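You operate a simulated robot arm through the tools that you are given. There is no shell and no other tool.

You run a simulated robot arm. Do the job below in one go: nothing can be reset, and whatever is moved stays where it is left.

Task
Weave two firm picks with the blue fly shuttle, then level the shed.
Fine: free the park latch first; shed one for the first pick, shed two for the second; beat each on to the fell.

The check looks at the end state, three seconds after you hand in, the way a careful person would. Anything else that was tipped, shoved, dropped, spilled or broken makes it a failure.

Robot
A 7-joint arm with a two-finger parallel gripper, fixed in place. Base frame: the origin is at the foot of the arm, x ahead of it, y to its left, z up. Lengths are in cm, angles in degrees, forces in N, time in s.
With the tool pointing down near the work surface it reaches from about 10 to 86 cm from the base axis. Its first joint turns from -115.0 to 115.0 degrees. Payload 3.91 kg.
The TCP is the grasp point between the finger pads, 3 cm short of the fingertips. In the tool frame z runs along the fingers and y along their closing line. Largest opening 11 cm; finger width 2, thickness 1; the body of the gripper, 4.8 by 11.2 cm, starts 5.5 cm behind the TCP.
Orientation is that of the tool frame in the base frame, as [roll, pitch, yaw] about the fixed x, y, z axes, in that order (R = Rz(yaw) Ry(pitch) Rx(roll)). With the fingers straight down and closing along the base's y, the tool's x points along the base's -x, its y along +y and its z along -z.

Tools
- The arm moves only by the tool send_rows. Its argument "plan" is a list of rows, each an object of numbers (a shift or turn left out is 0, a gripper value left out holds the last): "wx", "wy", "wz": the turn, a rotation vector about the tool's x, y, z in degrees; "tx", "ty", "tz": the shift along the tool's x, y, z in mm; "gripper": the gripper command, from -1 (shut) to 1 (fully open), values between in proportion. In form: [{"wx": .., "wy": .., "wz": .., "tx": .., "ty": .., "tz": .., "gripper": ..}, ...]. A call has 1 to 20 rows; each row is the pose to reach, as a shift and turn from the pose commanded when the call began, along the tool's axes at that moment. Each row takes 0.2 s and may step no farther than 5 cm and 8.6 degrees from the row before; otherwise, or with a gripper value out of range, the whole call is refused. Where a pose cannot be reached the arm comes as near as it can. A force on the tool above 60 N (or 10 N above the force at the start of the call, whichever is more), or a blocked arm, ends the call early, and 0.2 s more pass. The fingers move at their own pace (about 15.3 cm/s each) and stop on an object; they squeeze with about 31 N. The grip force told is the motor's: it shows also when the fingers shut on nothing. Time passes only in rows, and 0.2 s behind the last, so rows that repeat a pose let the fingers close. It gives the time, the measured TCP pose, the force on the tool (base axes), the opening and the grip force at its end, in the units of the frame above (readings bear some noise), with the torque about the TCP (base axes, N m) and any sound that the robot's microphone picked up, and new pictures: "show" is both (left out), scene, wrist or none.
- Cameras (640 x 400 px; columns grow to the right, rows downward): "scene" is fixed at [5.37, 64.32, 151.26]; the picture's right is [-0.77, -0.63, 0.00], its down [-0.29, 0.36, -0.89] and it looks along [0.56, -0.69, -0.47] (base axes); focal length 348 px, centre (320, 200). "wrist" rides on the gripper at [7.2, 1.7, -10.3] in the tool frame; the picture's right is [-0.23, 0.97, 0.00], its down [-0.76, -0.18, -0.62] and it looks along [-0.61, -0.14, 0.78] (tool axes); focal length 222 px, centre (320, 200). There is no depth. A picture from a camera that has moved, and an enlarged one, comes with that camera's place and axes in the base frame and with its lens. The place of the scene camera against the robot may be out by one fixed shift of up to 1.2 cm in any direction.
- slide_trunk(by): slides the trunk up (or, below 0, down) by that many cm; the arm rides with it, the base frame stays. It gives what a move gives, with no picture.
- enlarge(camera, box): a new picture of the part [left, top, right, bottom] of that camera's present view, enlarged. No time passes.
- finish_job(): hands the job in; it is judged then, once.

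Nothing tells you positions but the pictures and the camera data. Unless the task says otherwise, let go and move clear before handing in.

The tools are called after "Request:" as a command line: name --argument value ..., lists and objects as JSON in quotes. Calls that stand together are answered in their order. send_rows: Moves the arm, as the interface text tells. Its arguments: {"type":"object","properties":{"plan":{"type":"array"},"show":{"type":"string","enum":["both","scene","wrist","none"]}},"required":["plan"]} The other tools are called the same way: slide_trunk (by) slides the trunk up or down; enlarge (camera, box) takes an enlarged picture of a part of a camera's view; finish_job () hands the job in.

At the start:

```text
t: 0.0
position: [59.56, -30.14, 122.6]
ee_rot: [-179.9, 0.0, -180.0]
force: [0.6, -0.6, -0.5]
ft_torque: [0.01, -0.01, 0.01]
gripper_width: 11.0
grasp_force: 0.1
trunk travel left (down, up): [-92.5, 6.5]
```

scene: 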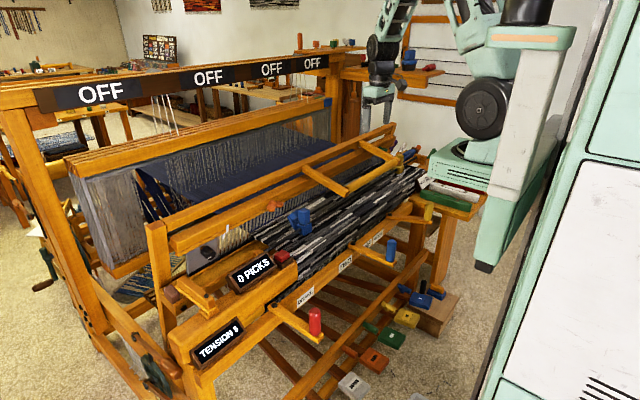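
wrist: 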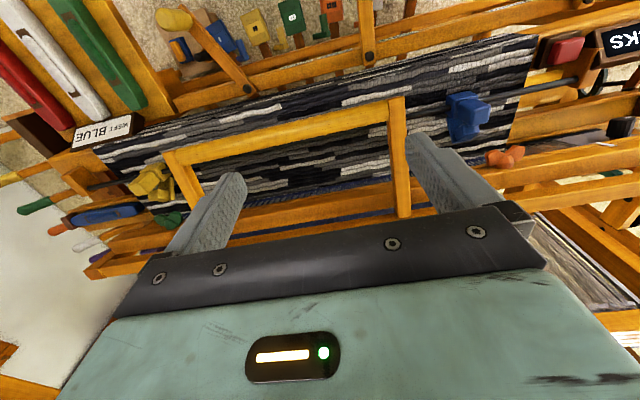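

I see a big floor loom with a "0 PICKS" counter, "TENSION 8" sign, four "OFF" indicators, pedals with colours on the floor, levers and labels. I'll enlarge several parts to understand the controls before moving.

Request:
enlarge --camera "scene" --box '[140, 220, 340, 390]'

Request:
enlarge --camera "scene" --box '[280, 220, 480, 345]'

Request:
enlarge --camera "scene" --box '[320, 120, 500, 235]'

Request:
enlarge --camera "scene" --box '[300, 270, 480, 400]'

Request:
enlarge --camera "wrist" --box '[0, 0, 320, 200]'

Request:
enlarge --camera "wrist" --box '[320, 0, 640, 200]'

```text
2.35 times, centred on (240, 305) of scene
camera zoom: at [5.37, 64.32, 151.26], right [-0.77, -0.63, 0.0], down [-0.29, 0.36, -0.89], along [0.56, -0.69, -0.47], focal length 818 px, centre (508, -47)
```

zoom: 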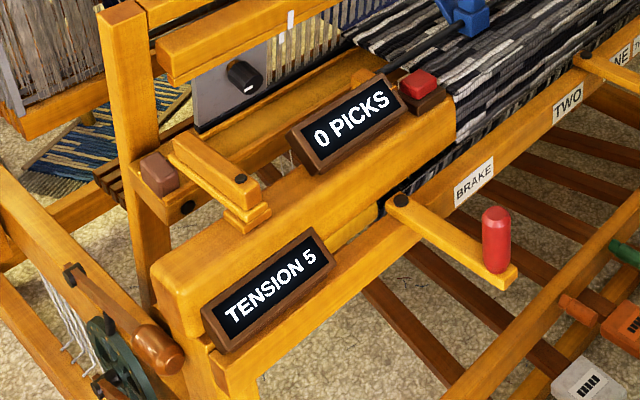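

```text
3.20 times, centred on (380, 282) of scene
camera zoom: at [5.37, 64.32, 151.26], right [-0.77, -0.63, 0.0], down [-0.29, 0.36, -0.89], along [0.56, -0.69, -0.47], focal length 1112 px, centre (128, -64)
```

zoom: 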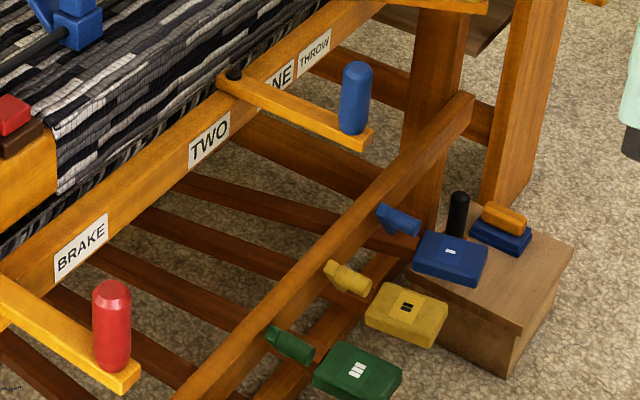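

```text
3.48 times, centred on (410, 178) of scene
camera zoom: at [5.37, 64.32, 151.26], right [-0.77, -0.63, 0.0], down [-0.29, 0.36, -0.89], along [0.56, -0.69, -0.47], focal length 1209 px, centre (7, 278)
```

zoom: 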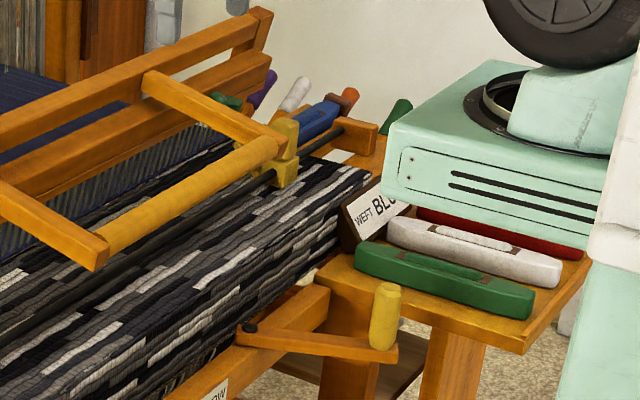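

```text
3.08 times, centred on (390, 335) of scene
camera zoom: at [5.37, 64.32, 151.26], right [-0.77, -0.63, 0.0], down [-0.29, 0.36, -0.89], along [0.56, -0.69, -0.47], focal length 1070 px, centre (105, -215)
```

zoom: 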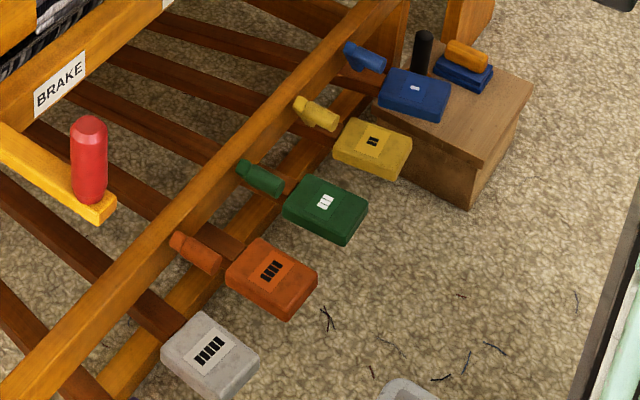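

```text
2.00 times, centred on (160, 100) of wrist
camera zoom: at [52.27, -28.28, 132.8], right [0.23, 0.97, 0.0], down [0.76, -0.18, 0.62], along [0.61, -0.14, -0.78], focal length 444 px, centre (640, 400)
```

zoom: 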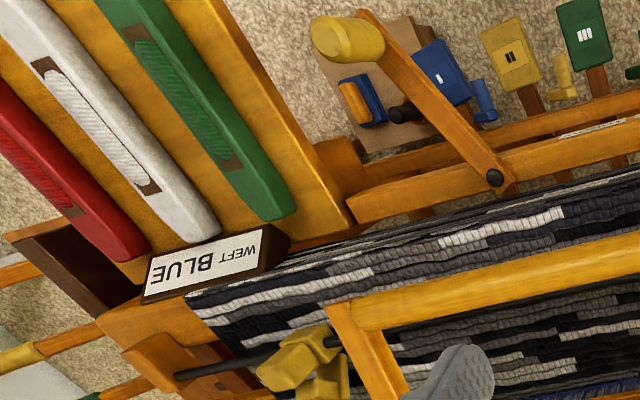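

```text
2.00 times, centred on (480, 100) of wrist
camera zoom: at [52.27, -28.28, 132.8], right [0.23, 0.97, 0.0], down [0.76, -0.18, 0.62], along [0.61, -0.14, -0.78], focal length 444 px, centre (0, 400)
```

zoom: 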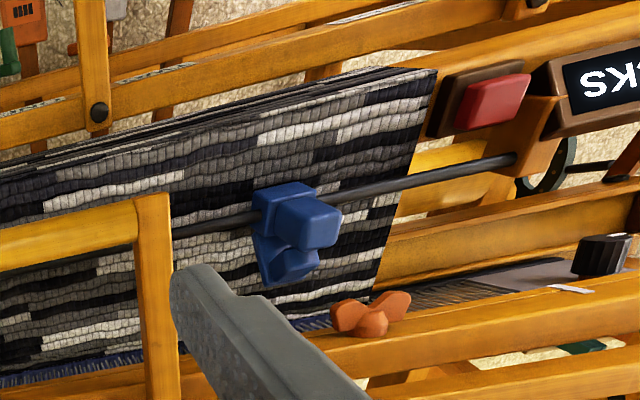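

The breast beam runs along y in front of the robot, with levers, labels and a row of coloured treadles. I'll zoom further on the parts I can't yet name (orange wing knob, clamps on the rod, OFF panels, labels).

Request:
enlarge --camera "scene" --box '[240, 180, 340, 242]'

Request:
enlarge --camera "scene" --box '[380, 140, 450, 184]'

Request:
enlarge --camera "scene" --box '[0, 40, 340, 252]'

Request:
enlarge --camera "scene" --box '[330, 30, 490, 130]'

Request:
enlarge --camera "scene" --box '[0, 200, 200, 325]'

Request:
enlarge --camera "wrist" --box '[0, 140, 180, 252]'

Request:
enlarge --camera "wrist" --box '[440, 60, 640, 185]'

Request:
enlarge --camera "wrist" --box '[140, 0, 400, 100]'

Request:
enlarge --camera "scene" --box '[290, 225, 400, 310]'

```text
6.40 times, centred on (290, 211) of scene
camera zoom: at [5.37, 64.32, 151.26], right [-0.77, -0.63, 0.0], down [-0.29, 0.36, -0.89], along [0.56, -0.69, -0.47], focal length 2224 px, centre (512, 130)
```

zoom: 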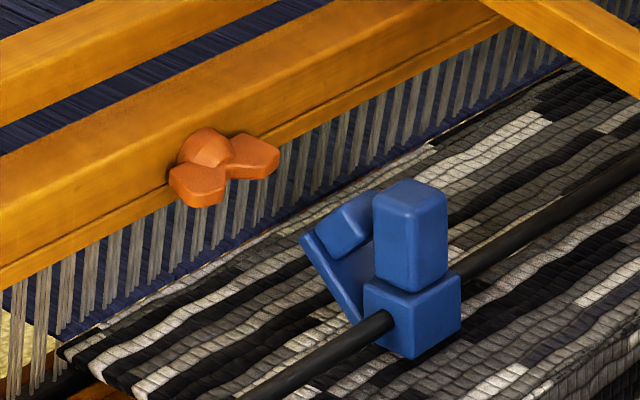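

```text
9.09 times, centred on (415, 162) of scene
camera zoom: at [5.37, 64.32, 151.26], right [-0.77, -0.63, 0.0], down [-0.29, 0.36, -0.89], along [0.56, -0.69, -0.47], focal length 3160 px, centre (-544, 546)
```

zoom: 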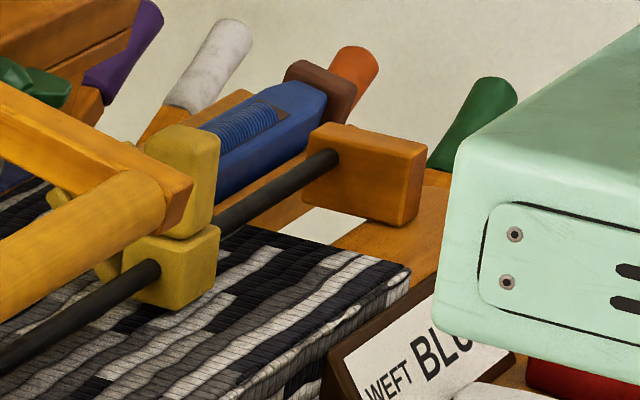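

```text
1.88 times, centred on (170, 146) of scene
camera zoom: at [5.37, 64.32, 151.26], right [-0.77, -0.63, 0.0], down [-0.29, 0.36, -0.89], along [0.56, -0.69, -0.47], focal length 654 px, centre (602, 302)
```

zoom: 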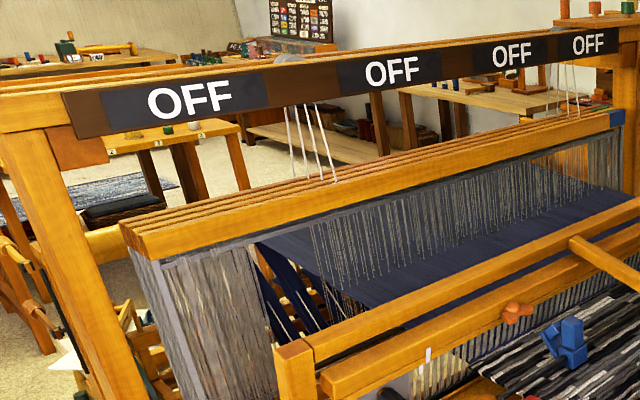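

```text
4.00 times, centred on (410, 80) of scene
camera zoom: at [5.37, 64.32, 151.26], right [-0.77, -0.63, 0.0], down [-0.29, 0.36, -0.89], along [0.56, -0.69, -0.47], focal length 1390 px, centre (-40, 680)
```

zoom: 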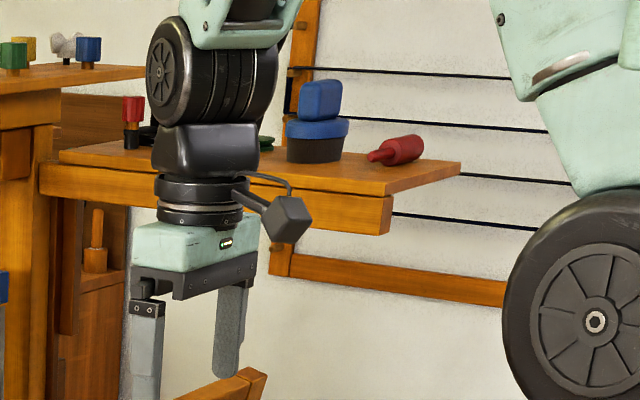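

```text
3.20 times, centred on (100, 262) of scene
camera zoom: at [5.37, 64.32, 151.26], right [-0.77, -0.63, 0.0], down [-0.29, 0.36, -0.89], along [0.56, -0.69, -0.47], focal length 1112 px, centre (1024, 0)
```

zoom: 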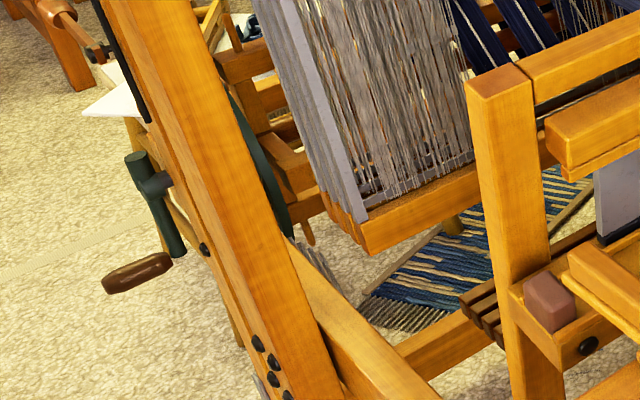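

```text
3.56 times, centred on (90, 196) of wrist
camera zoom: at [52.27, -28.28, 132.8], right [0.23, 0.97, 0.0], down [0.76, -0.18, 0.62], along [0.61, -0.14, -0.78], focal length 790 px, centre (1138, 214)
```

zoom: 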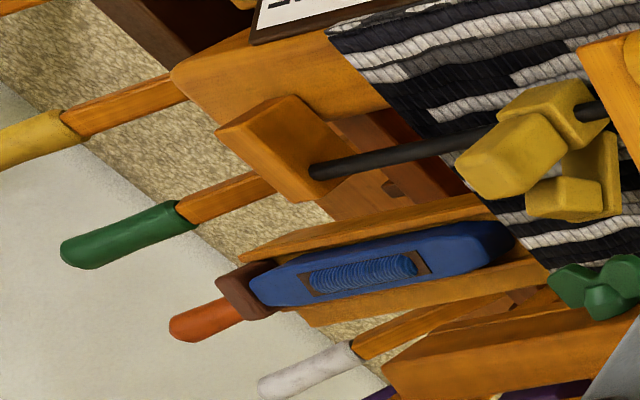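

```text
3.20 times, centred on (540, 122) of wrist
camera zoom: at [52.27, -28.28, 132.8], right [0.23, 0.97, 0.0], down [0.76, -0.18, 0.62], along [0.61, -0.14, -0.78], focal length 711 px, centre (-384, 448)
```

zoom: 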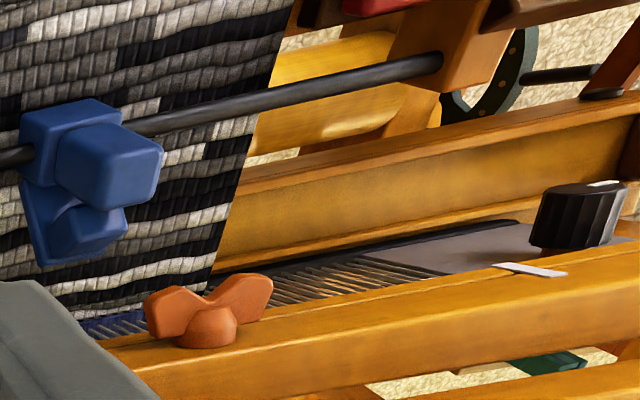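

```text
2.46 times, centred on (270, 50) of wrist
camera zoom: at [52.27, -28.28, 132.8], right [0.23, 0.97, 0.0], down [0.76, -0.18, 0.62], along [0.61, -0.14, -0.78], focal length 547 px, centre (443, 569)
```

zoom: 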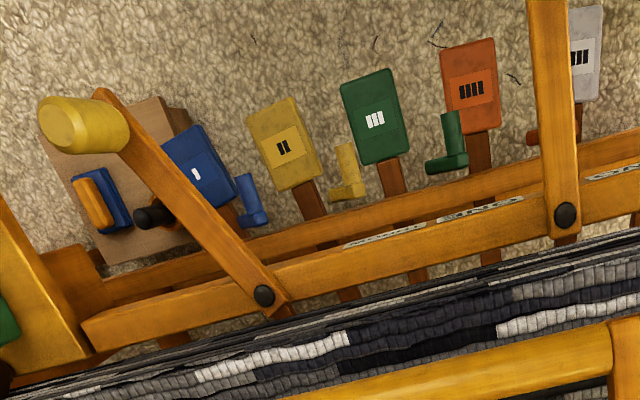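

```text
4.71 times, centred on (345, 268) of scene
camera zoom: at [5.37, 64.32, 151.26], right [-0.77, -0.63, 0.0], down [-0.29, 0.36, -0.89], along [0.56, -0.69, -0.47], focal length 1636 px, centre (202, -118)
```

zoom: 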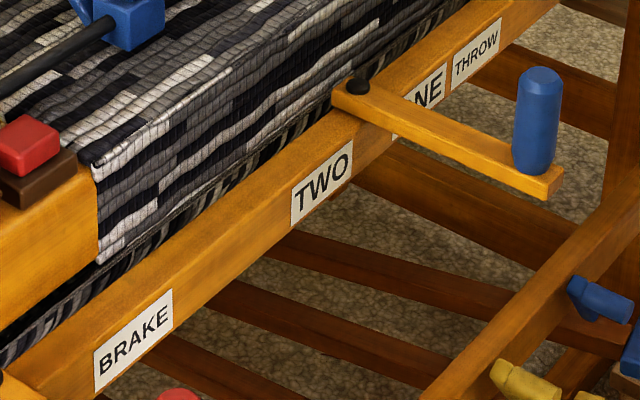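

The blue lever's pivot sits between the ONE and TWO labels (about x 59, y −20, z 82), with a red lever by BRAKE and a yellow one by THROW. The beater handle bar is near x 63, z 100, y −58 to −20. I'll move the hand left, staying high, to look at the left end for the park latch.

Request:
send_rows --plan '[{"ty": 50}, {"ty": 100}, {"ty": 150}, {"ty": 200}, {"ty": 250}, {"ty": 300}]' --show "both"

```text
t: 1.4
position: [59.47, -0.06, 122.66]
ee_rot: [179.9, 0.0, 179.9]
force: [-0.5, -0.5, -0.6]
ft_torque: [0.02, -0.03, -0.02]
gripper_width: 11.0
grasp_force: 0.1
trunk travel left (down, up): [-92.5, 6.5]
camera wrist: at [52.25, 1.7, 132.91], right [0.23, 0.97, 0.0], down [0.76, -0.18, 0.62], along [0.61, -0.14, -0.78], focal length 222 px, centre (320, 200)
```

scene: 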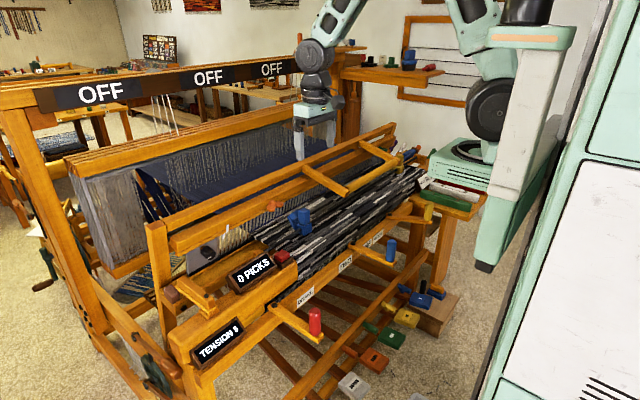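
wrist: 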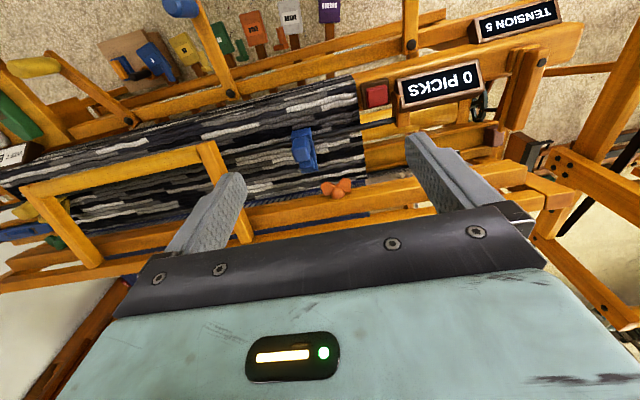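

The left end now shows more; I'll go further left and back to see the bench front and left end more squarely.

Request:
enlarge --camera "wrist" --box '[360, 60, 600, 210]'

Request:
send_rows --plan '[{"ty": 50, "tx": 40}, {"ty": 90, "tx": 80}, {"ty": 120, "tx": 120}, {"ty": 150, "tx": 150}, {"ty": 180, "tx": 180}]' --show "both"

```text
2.67 times, centred on (480, 135) of wrist
camera zoom: at [52.25, 1.7, 132.91], right [0.23, 0.97, 0.0], down [0.76, -0.18, 0.62], along [0.61, -0.14, -0.78], focal length 592 px, centre (-107, 373)
```

zoom: 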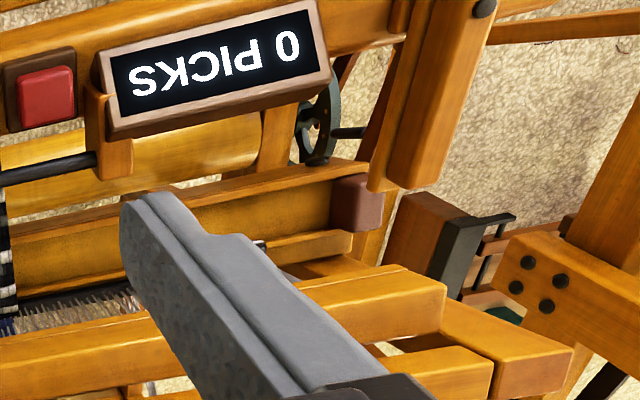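

```text
refused: row 1 steps farther than a row can; nothing moved
```

Left of the PICKS sign there is a wooden arm pivoted by a bolt, lying toward the batten's left end – a latch candidate. I'll move in smaller steps to see it.

Request:
send_rows --plan '[{"ty": 30, "tx": 30}, {"ty": 60, "tx": 60}, {"ty": 90, "tx": 90}, {"ty": 120, "tx": 120}, {"ty": 150, "tx": 150}, {"ty": 180, "tx": 180}]' --show "both"

```text
t: 2.8
position: [41.48, 17.87, 122.51]
ee_rot: [180.0, 0.0, 179.9]
force: [0.0, -0.2, 0.8]
ft_torque: [0.01, 0.0, 0.0]
gripper_width: 10.97
grasp_force: 0.2
trunk travel left (down, up): [-92.5, 6.5]
camera wrist: at [34.24, 19.61, 132.8], right [0.23, 0.97, 0.0], down [0.76, -0.18, 0.62], along [0.61, -0.14, -0.78], focal length 222 px, centre (320, 200)
```

scene: 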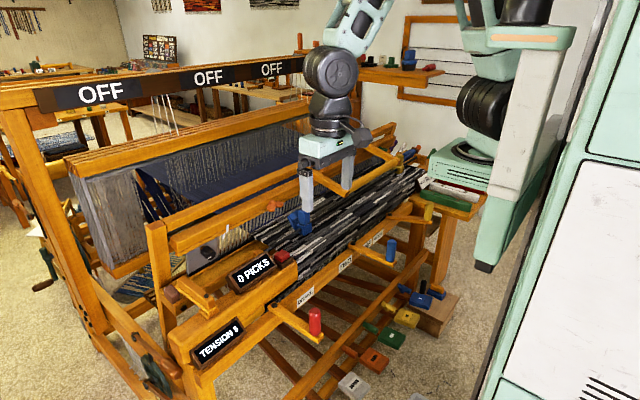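
wrist: 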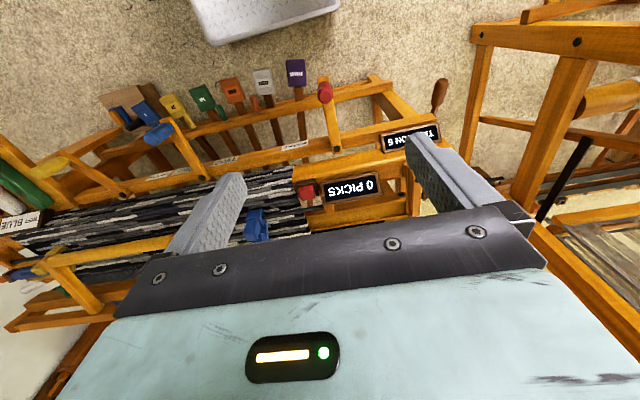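

The wrist view covers the front rail well from here. I'll enlarge the sections.

Request:
enlarge --camera "wrist" --box '[280, 60, 480, 185]'

Request:
enlarge --camera "wrist" --box '[80, 50, 340, 212]'

Request:
enlarge --camera "scene" --box '[150, 260, 250, 322]'

Request:
enlarge --camera "wrist" --box '[0, 180, 200, 305]'

```text
3.20 times, centred on (380, 122) of wrist
camera zoom: at [34.24, 19.61, 132.8], right [0.23, 0.97, 0.0], down [0.76, -0.18, 0.62], along [0.61, -0.14, -0.78], focal length 711 px, centre (128, 448)
```

zoom: 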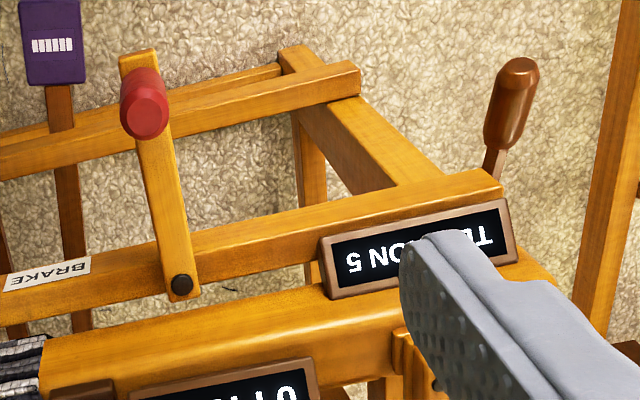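

```text
2.46 times, centred on (210, 131) of wrist
camera zoom: at [34.24, 19.61, 132.8], right [0.23, 0.97, 0.0], down [0.76, -0.18, 0.62], along [0.61, -0.14, -0.78], focal length 547 px, centre (591, 370)
```

zoom: 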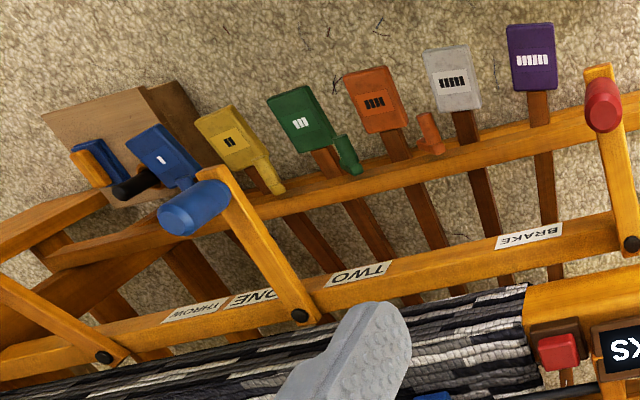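

```text
6.40 times, centred on (200, 291) of scene
camera zoom: at [5.37, 64.32, 151.26], right [-0.77, -0.63, 0.0], down [-0.29, 0.36, -0.89], along [0.56, -0.69, -0.47], focal length 2224 px, centre (1088, -382)
```

zoom: 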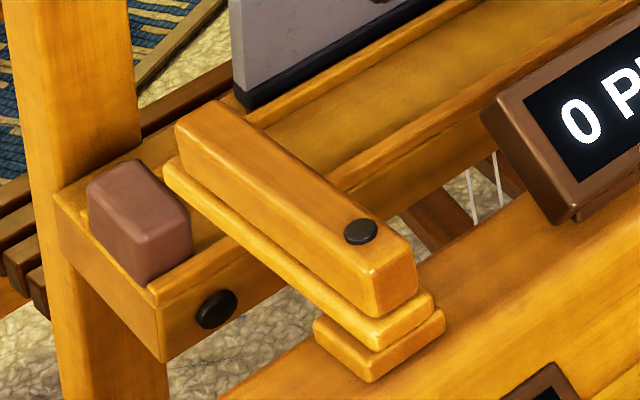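

```text
3.20 times, centred on (100, 242) of wrist
camera zoom: at [34.24, 19.61, 132.8], right [0.23, 0.97, 0.0], down [0.76, -0.18, 0.62], along [0.61, -0.14, -0.78], focal length 711 px, centre (1024, 64)
```

zoom: 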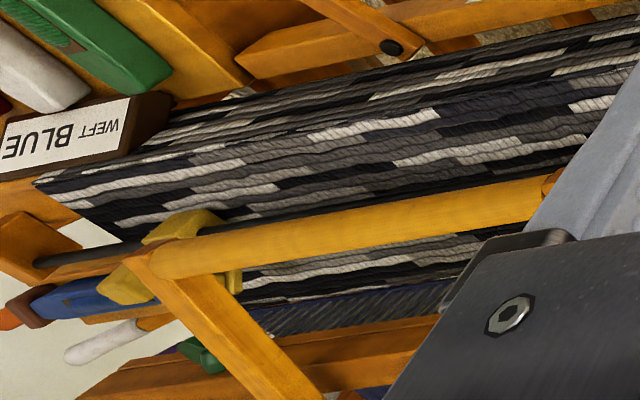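

At the left end of the breast beam there is a two-layer wooden arm on a vertical bolt (about x 64.7, y 33.1, z 93.6) reaching +x over the left shuttle box; that looks like the park latch. I'll go over it for a close look from above.

Request:
send_rows --plan '[{"tx": -38, "ty": 21, "tz": 10}, {"tx": -76, "ty": 42, "tz": 20}, {"tx": -114, "ty": 64, "tz": 35}, {"tx": -150, "ty": 86, "tz": 50}, {"tx": -188, "ty": 107, "tz": 65}, {"tx": -226, "ty": 128, "tz": 80}, {"tx": -265, "ty": 150, "tz": 95}]' --show "both"

```text
t: 4.4
position: [68.04, 32.79, 113.0]
ee_rot: [180.0, 0.0, 179.9]
force: [0.0, -0.6, -0.4]
ft_torque: [-0.04, 0.01, -0.01]
gripper_width: 10.98
grasp_force: 0.0
trunk travel left (down, up): [-92.5, 6.5]
camera wrist: at [60.78, 34.61, 123.32], right [0.23, 0.97, 0.0], down [0.76, -0.18, 0.62], along [0.61, -0.14, -0.78], focal length 222 px, centre (320, 200)
```

scene: 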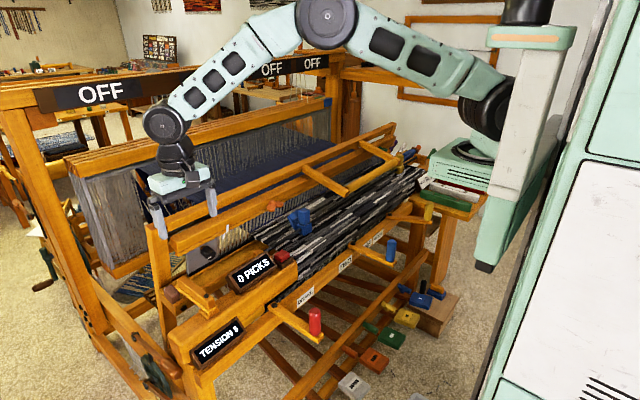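
wrist: 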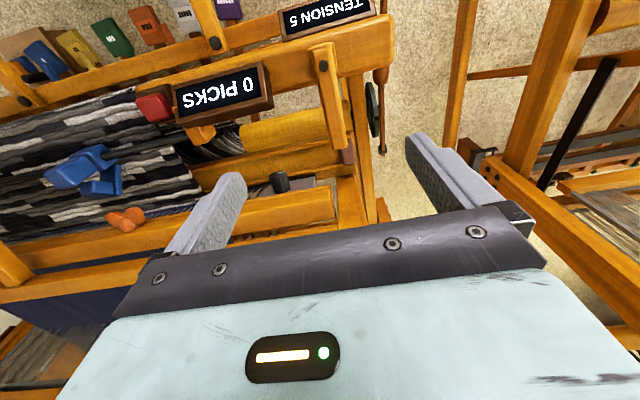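

Request:
enlarge --camera "wrist" --box '[160, 30, 420, 192]'

Request:
enlarge --camera "wrist" --box '[0, 90, 240, 240]'

Request:
enlarge --camera "wrist" --box '[280, 30, 400, 105]'

```text
2.46 times, centred on (290, 111) of wrist
camera zoom: at [60.78, 34.61, 123.32], right [0.23, 0.97, 0.0], down [0.76, -0.18, 0.62], along [0.61, -0.14, -0.78], focal length 547 px, centre (394, 419)
```

zoom: 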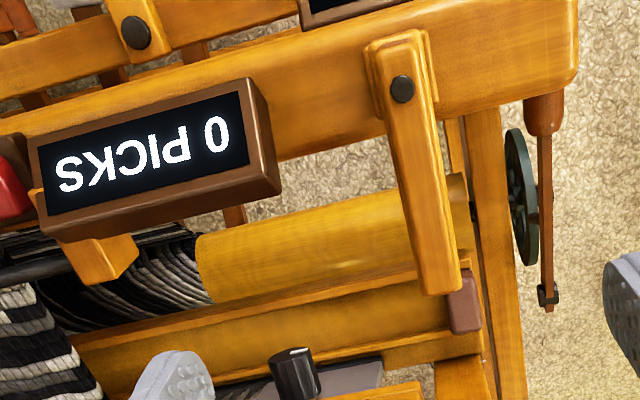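

```text
2.67 times, centred on (120, 165) of wrist
camera zoom: at [60.78, 34.61, 123.32], right [0.23, 0.97, 0.0], down [0.76, -0.18, 0.62], along [0.61, -0.14, -0.78], focal length 592 px, centre (853, 293)
```

zoom: 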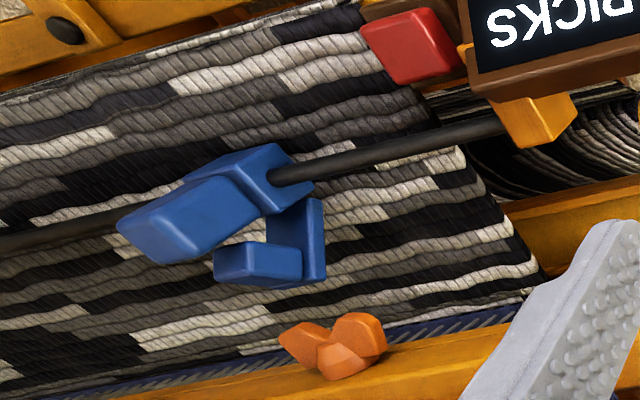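

```text
5.33 times, centred on (340, 68) of wrist
camera zoom: at [60.78, 34.61, 123.32], right [0.23, 0.97, 0.0], down [0.76, -0.18, 0.62], along [0.61, -0.14, -0.78], focal length 1185 px, centre (213, 907)
```

zoom: 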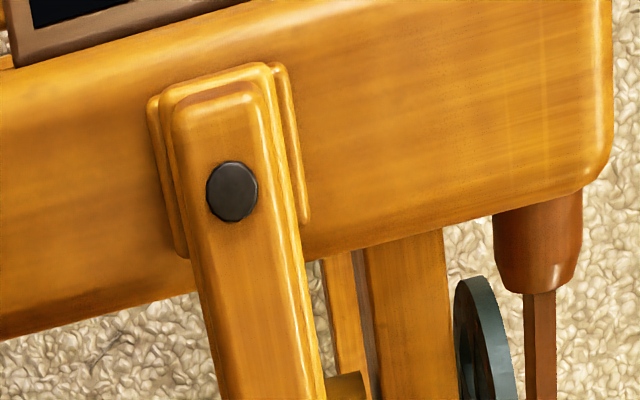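

The latch arm runs straight along +x from its bolt (x≈64.7, y≈34, top z≈93.8) with its tip at x≈75. The PICKS sign blocks a swing toward −y, so it must swing out to +y. I'll shut the fingers and come down on its −y side.

Request:
send_rows --plan '[{"tx": -20, "ty": -20, "tz": 0, "gripper": -1}, {"tx": -38, "ty": -40, "tz": 20, "gripper": -1}, {"tx": -38, "ty": -40, "tz": 60, "gripper": -1}, {"tx": -38, "ty": -40, "tz": 100, "gripper": -1}, {"tx": -38, "ty": -40, "tz": 130, "gripper": -1}]' --show "both"

```text
t: 5.6
position: [71.76, 29.13, 99.9]
ee_rot: [179.9, -0.1, 180.0]
force: [-0.1, 0.3, 0.1]
ft_torque: [0.0, -0.03, 0.02]
gripper_width: 0.01
grasp_force: 31.4
trunk travel left (down, up): [-92.5, 6.5]
camera wrist: at [64.53, 30.75, 110.26], right [0.23, 0.97, 0.0], down [0.76, -0.18, 0.62], along [0.61, -0.14, -0.78], focal length 222 px, centre (320, 200)
```

scene: 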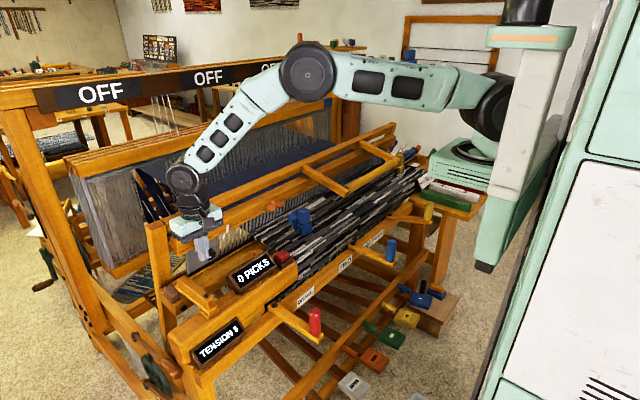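
wrist: 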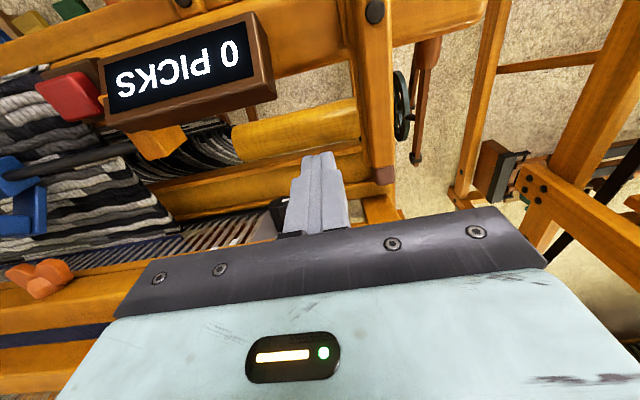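

Request:
enlarge --camera "wrist" --box '[240, 0, 480, 220]'

Request:
enlarge --camera "scene" --box '[150, 190, 270, 320]'

```text
1.82 times, centred on (360, 110) of wrist
camera zoom: at [64.53, 30.75, 110.26], right [0.23, 0.97, 0.0], down [0.76, -0.18, 0.62], along [0.61, -0.14, -0.78], focal length 404 px, centre (247, 364)
```

zoom: 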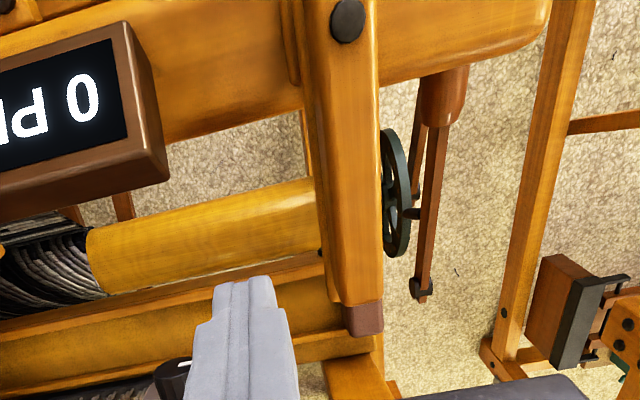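

```text
3.08 times, centred on (210, 255) of scene
camera zoom: at [5.37, 64.32, 151.26], right [-0.77, -0.63, 0.0], down [-0.29, 0.36, -0.89], along [0.56, -0.69, -0.47], focal length 1070 px, centre (658, 31)
```

zoom: 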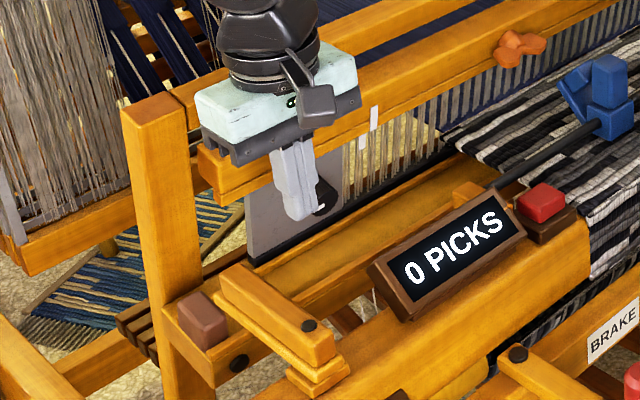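

The latch's top is at z≈92.5 and its −y side at y≈32.4; my shut fingers are at y≈29 beside it. I'll lower the tips to z≈91 and press gently towards +y.

Request:
send_rows --plan '[{"tz": 20}, {"tz": 40}, {"tz": 55}, {"tz": 59}]' --show "wrist"

```text
t: 6.6
position: [71.75, 29.1, 94.05]
ee_rot: [179.9, 0.0, 180.0]
force: [-0.6, -0.1, -0.5]
ft_torque: [0.04, 0.0, -0.02]
gripper_width: 0.0
grasp_force: 31.1
trunk travel left (down, up): [-92.5, 6.5]
camera wrist: at [64.54, 30.77, 104.38], right [0.23, 0.97, 0.0], down [0.76, -0.18, 0.62], along [0.61, -0.14, -0.78], focal length 222 px, centre (320, 200)
```

wrist: 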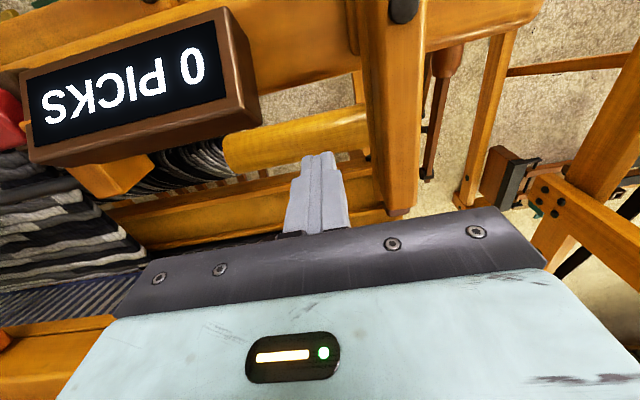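

The tips are beside the latch with no contact yet. Now a gentle push to +y in small steps.

Request:
send_rows --plan '[{"ty": 12}, {"ty": 20}, {"ty": 26}, {"ty": 32}, {"ty": 38}, {"ty": 44}, {"ty": 50}, {"ty": 56}, {"ty": 62}]' --show "both"

```text
t: 8.6
position: [71.71, 35.24, 94.14]
ee_rot: [-179.9, -0.1, -179.9]
force: [0.2, -0.3, -0.2]
ft_torque: [-0.04, 0.0, 0.02]
gripper_width: 0.01
grasp_force: 30.8
trunk travel left (down, up): [-92.5, 6.5]
camera wrist: at [64.49, 36.95, 104.41], right [0.23, 0.97, 0.0], down [0.76, -0.18, 0.62], along [0.61, -0.14, -0.78], focal length 222 px, centre (320, 200)
```

scene: 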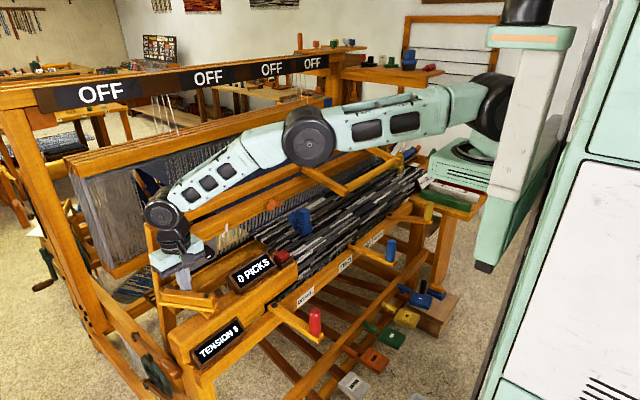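
wrist: 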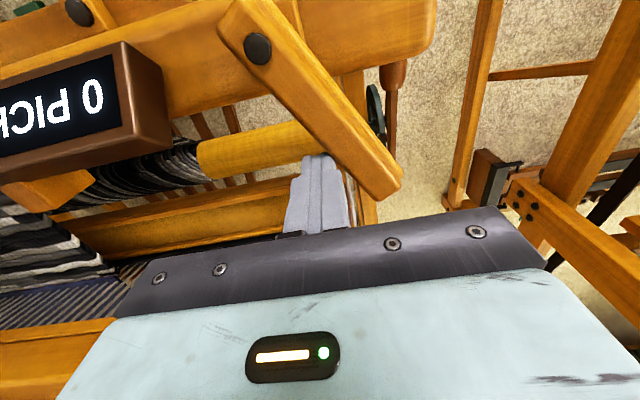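

The latch swings freely with almost no force, now about 30° out. I'll follow the arc round to about 85°.

Request:
send_rows --plan '[{"tx": 1, "ty": 10}, {"tx": 3, "ty": 20}, {"tx": 7, "ty": 28}, {"tx": 12, "ty": 36}, {"tx": 19, "ty": 43}, {"tx": 27, "ty": 49}, {"tx": 33, "ty": 52}, {"tx": 38, "ty": 55}, {"tx": 42, "ty": 56}]' --show "both"

```text
t: 10.6
position: [67.38, 40.59, 94.27]
ee_rot: [179.9, 0.0, -180.0]
force: [-0.4, 0.0, 0.2]
ft_torque: [0.05, -0.01, -0.06]
gripper_width: 0.0
grasp_force: 30.9
out of reach, approached as far as the arm can: row 2, 3, 4, 5, 6, 7, 8
trunk travel left (down, up): [-92.5, 6.5]
camera wrist: at [60.18, 42.45, 104.48], right [0.23, 0.97, 0.0], down [0.76, -0.18, 0.62], along [0.61, -0.14, -0.78], focal length 222 px, centre (320, 200)
```

scene: 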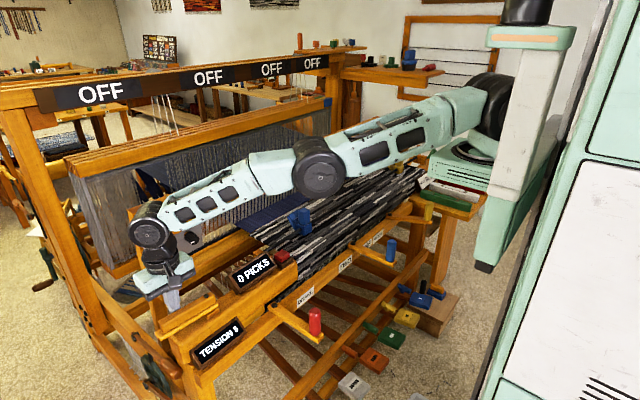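
wrist: 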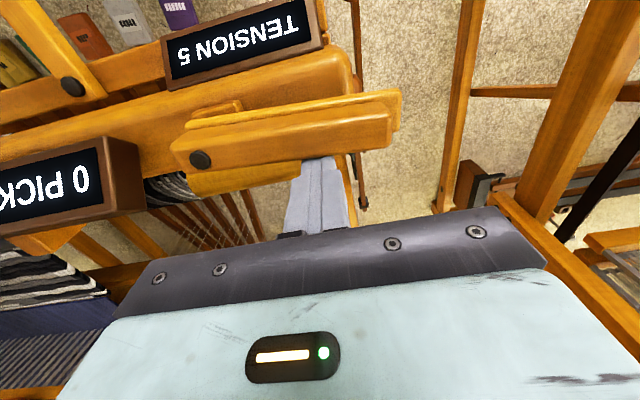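

The latch now lies along the beam about 85° out. I'll lift straight up, clear, and look at it from above.

Request:
send_rows --plan '[{"tz": 0, "tx": -5}, {"tz": -40, "tx": -5}, {"tz": -80, "tx": -5}, {"tz": -120, "tx": 10, "ty": -20}, {"tz": -160, "tx": 30, "ty": -50}, {"tz": -200, "tx": 50, "ty": -80}]' --show "both"

```text
refused: row 5 steps farther than a row can; nothing moved
```

Request:
send_rows --plan '[{"tz": 0, "tx": -5}, {"tz": -40, "tx": -5}, {"tz": -80, "tx": -5}, {"tz": -120, "tx": 5, "ty": -10}, {"tz": -150, "tx": 25, "ty": -35}, {"tz": -180, "tx": 45, "ty": -60}]' --show "both"

```text
t: 12.0
position: [63.11, 34.78, 112.14]
ee_rot: [-180.0, 0.0, -179.9]
force: [-0.1, 0.9, 0.4]
ft_torque: [0.02, -0.01, 0.0]
gripper_width: 0.0
grasp_force: 31.4
out of reach, approached as far as the arm can: row 1
trunk travel left (down, up): [-92.5, 6.5]
camera wrist: at [55.78, 36.56, 122.36], right [0.23, 0.97, 0.0], down [0.76, -0.18, 0.62], along [0.61, -0.14, -0.78], focal length 222 px, centre (320, 200)
```

scene: 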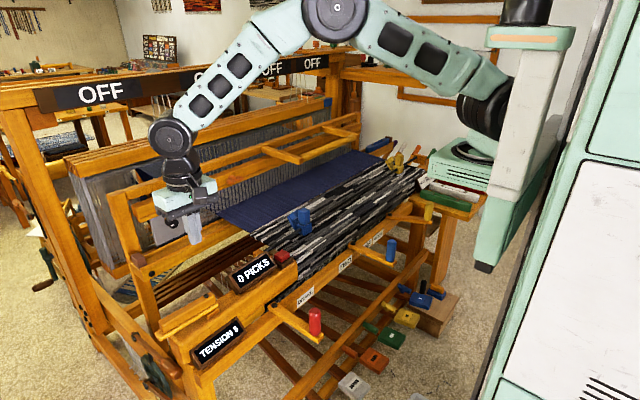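
wrist: 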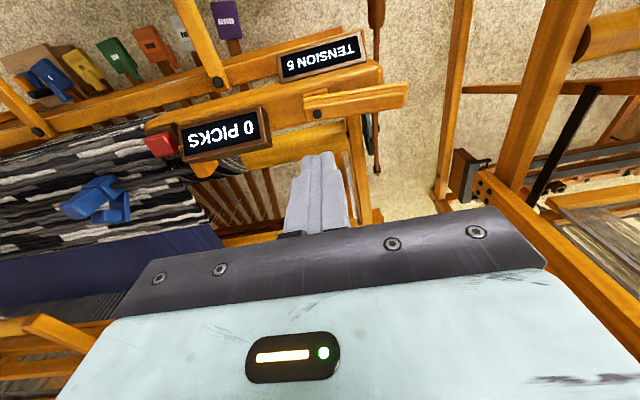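

Freeing the latch let the beater swing back to its rest, opening blue warp in front of the fell. I'll look closely at the new beater position and the right side.

Request:
enlarge --camera "scene" --box '[200, 110, 460, 272]'

Request:
enlarge --camera "scene" --box '[330, 110, 450, 185]'

Request:
enlarge --camera "scene" --box '[100, 240, 270, 346]'

```text
2.46 times, centred on (330, 191) of scene
camera zoom: at [5.37, 64.32, 151.26], right [-0.77, -0.63, 0.0], down [-0.29, 0.36, -0.89], along [0.56, -0.69, -0.47], focal length 856 px, centre (295, 222)
```

zoom: 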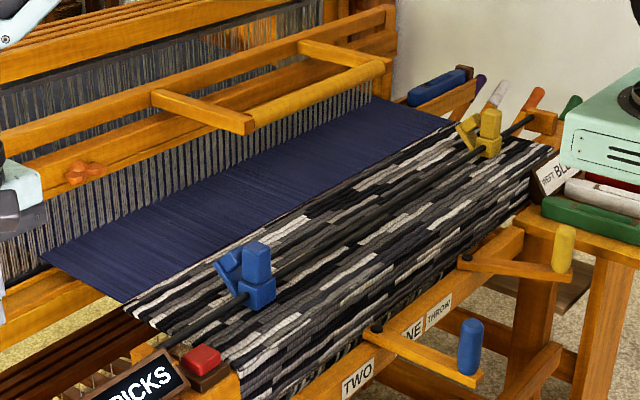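

```text
5.33 times, centred on (390, 148) of scene
camera zoom: at [5.37, 64.32, 151.26], right [-0.77, -0.63, 0.0], down [-0.29, 0.36, -0.89], along [0.56, -0.69, -0.47], focal length 1854 px, centre (-53, 480)
```

zoom: 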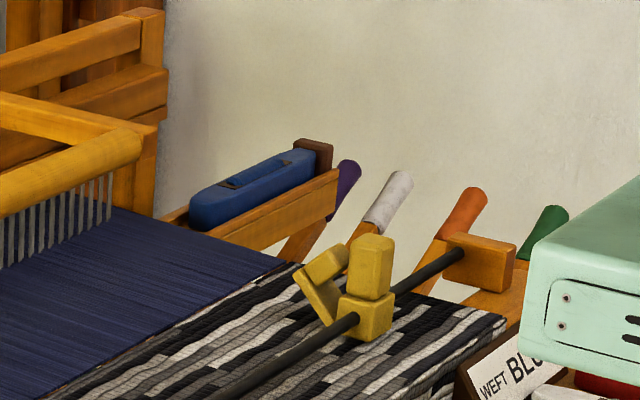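

```text
3.76 times, centred on (185, 293) of scene
camera zoom: at [5.37, 64.32, 151.26], right [-0.77, -0.63, 0.0], down [-0.29, 0.36, -0.89], along [0.56, -0.69, -0.47], focal length 1308 px, centre (828, -150)
```

zoom: 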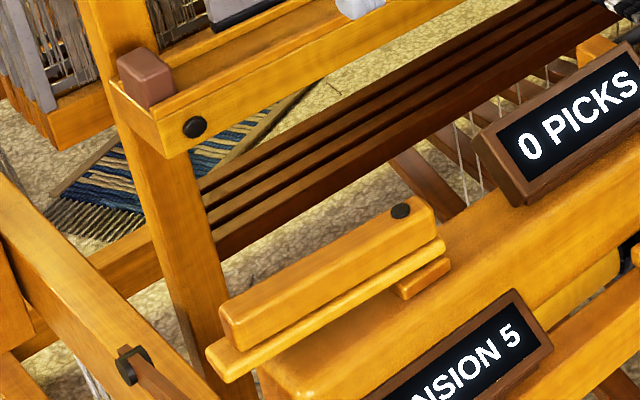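

The beater rests well back now. Next is the shed lever: I'll move across, high above the cloth, to view the blue lever from above.

Request:
send_rows --plan '[{"tx": 13, "ty": -46, "tz": -5}, {"tx": 26, "ty": -92, "tz": -5}, {"tx": 39, "ty": -138, "tz": -5}, {"tx": 52, "ty": -184, "tz": -5}, {"tx": 65, "ty": -230, "tz": -5}, {"tx": 78, "ty": -276, "tz": -5}, {"tx": 91, "ty": -322, "tz": -5}, {"tx": 104, "ty": -368, "tz": -5}, {"tx": 117, "ty": -414, "tz": -5}, {"tx": 130, "ty": -460, "tz": -5}]' --show "both"

```text
t: 14.2
position: [50.04, -11.11, 112.56]
ee_rot: [-180.0, -0.2, -180.0]
force: [-0.3, -0.1, 0.2]
ft_torque: [-0.06, 0.0, -0.05]
gripper_width: 0.0
grasp_force: 30.8
trunk travel left (down, up): [-92.5, 6.5]
camera wrist: at [42.91, -9.44, 122.88], right [0.22, 0.97, 0.0], down [0.76, -0.18, 0.62], along [0.61, -0.14, -0.78], focal length 222 px, centre (320, 200)
```

scene: 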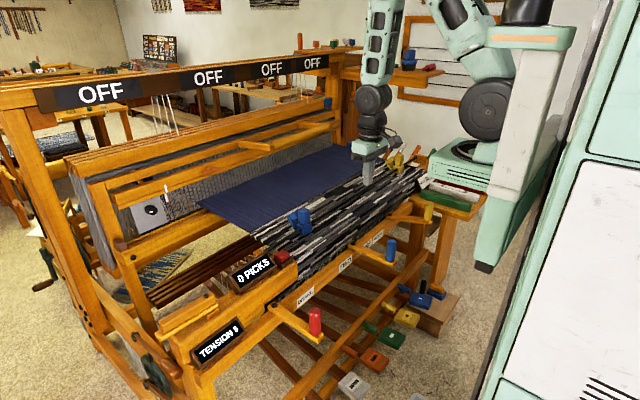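
wrist: 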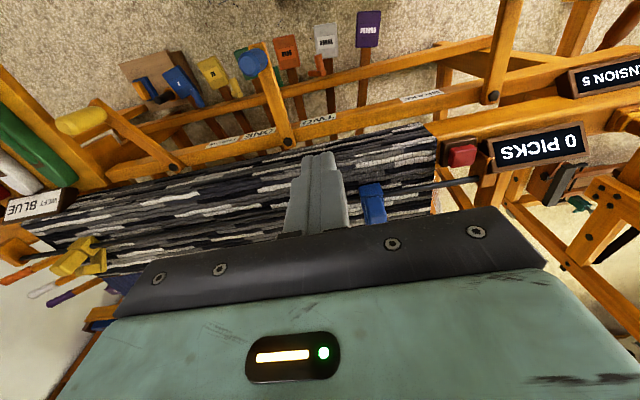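

The beater has drifted further back. I'll check whether it has settled and where the handle is, and view the levers close.

Request:
enlarge --camera "scene" --box '[200, 95, 380, 207]'

Request:
enlarge --camera "wrist" --box '[180, 30, 360, 142]'

Request:
enlarge --camera "wrist" --box '[0, 60, 240, 210]'

Request:
enlarge --camera "scene" --box '[360, 190, 460, 300]'

```text
3.56 times, centred on (290, 151) of scene
camera zoom: at [5.37, 64.32, 151.26], right [-0.77, -0.63, 0.0], down [-0.29, 0.36, -0.89], along [0.56, -0.69, -0.47], focal length 1236 px, centre (427, 374)
```

zoom: 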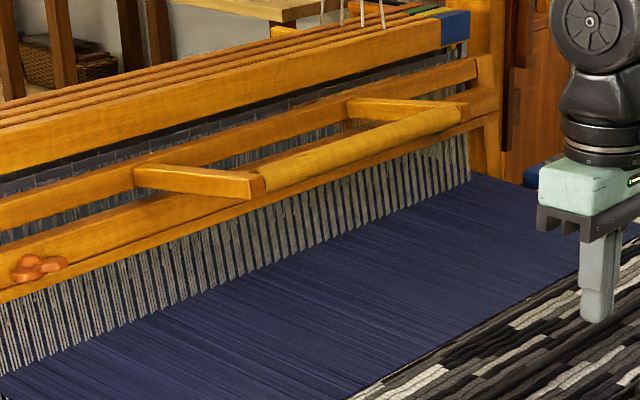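

```text
3.56 times, centred on (270, 86) of wrist
camera zoom: at [42.91, -9.44, 122.88], right [0.22, 0.97, 0.0], down [0.76, -0.18, 0.62], along [0.61, -0.14, -0.78], focal length 790 px, centre (498, 605)
```

zoom: 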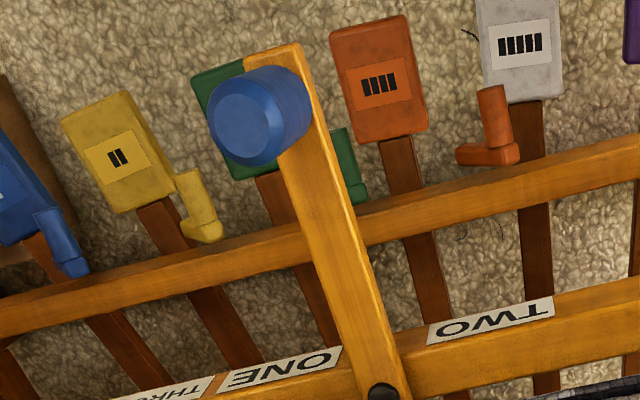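

```text
2.67 times, centred on (120, 135) of wrist
camera zoom: at [42.91, -9.44, 122.88], right [0.22, 0.97, 0.0], down [0.76, -0.18, 0.62], along [0.61, -0.14, -0.78], focal length 592 px, centre (853, 373)
```

zoom: 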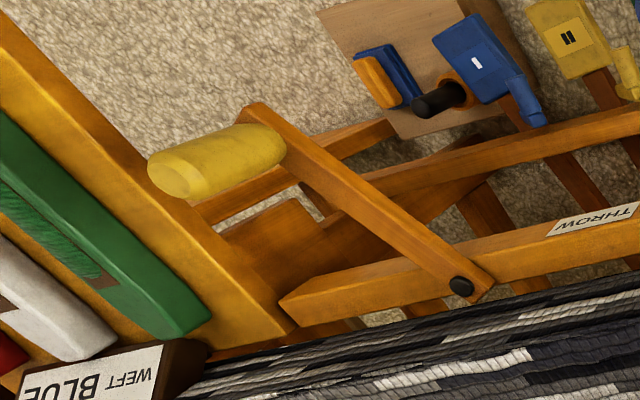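

```text
3.64 times, centred on (410, 245) of scene
camera zoom: at [5.37, 64.32, 151.26], right [-0.77, -0.63, 0.0], down [-0.29, 0.36, -0.89], along [0.56, -0.69, -0.47], focal length 1264 px, centre (-7, 36)
```

zoom: 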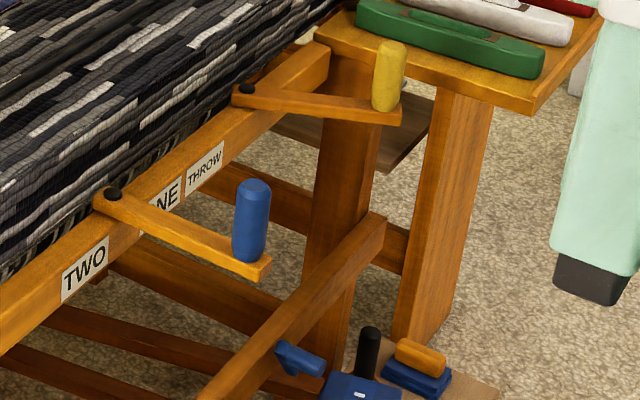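

The blue shed lever points straight at me, pivot (58.9, −19.5), handle top near (45.3, −19.5, 89). I'll come over it with fingers part-open and descend most of the way.

Request:
send_rows --plan '[{"tx": 24, "ty": -42, "tz": 0, "gripper": 0.3}, {"tx": 47, "ty": -84, "tz": 20, "gripper": 0.3}, {"tx": 47, "ty": -84, "tz": 65, "gripper": 0.3}, {"tx": 47, "ty": -84, "tz": 110, "gripper": 0.3}, {"tx": 47, "ty": -84, "tz": 150, "gripper": 0.3}]' --show "both"

```text
refused: row 2 steps farther than a row can; nothing moved
```

Request:
send_rows --plan '[{"tx": 24, "ty": -42, "tz": 0, "gripper": 0.3}, {"tx": 47, "ty": -84, "tz": 5, "gripper": 0.3}, {"tx": 47, "ty": -84, "tz": 50, "gripper": 0.3}, {"tx": 47, "ty": -84, "tz": 95, "gripper": 0.3}, {"tx": 47, "ty": -84, "tz": 140, "gripper": 0.3}]' --show "both"

```text
t: 15.4
position: [45.34, -19.54, 98.65]
ee_rot: [180.0, 0.1, -180.0]
force: [-0.2, -0.1, 1.4]
ft_torque: [0.01, -0.03, -0.01]
gripper_width: 7.17
grasp_force: 0.0
out of reach, approached as far as the arm can: row 1, 2, 3, 4
trunk travel left (down, up): [-92.5, 6.5]
camera wrist: at [38.16, -17.79, 108.95], right [0.23, 0.97, 0.0], down [0.76, -0.18, 0.62], along [0.61, -0.14, -0.78], focal length 222 px, centre (320, 200)
```

scene: 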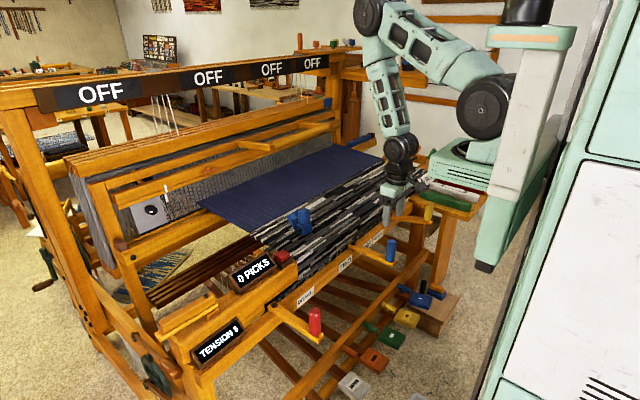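
wrist: 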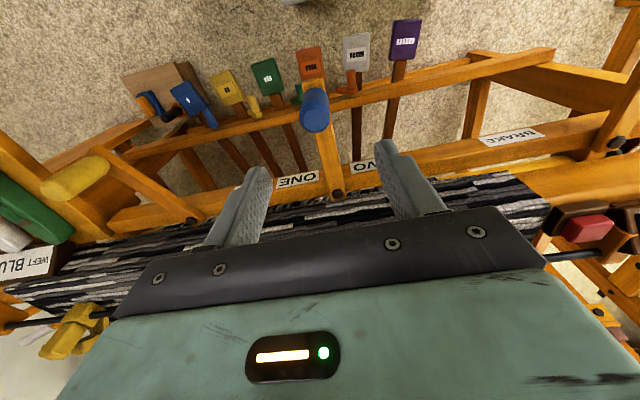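

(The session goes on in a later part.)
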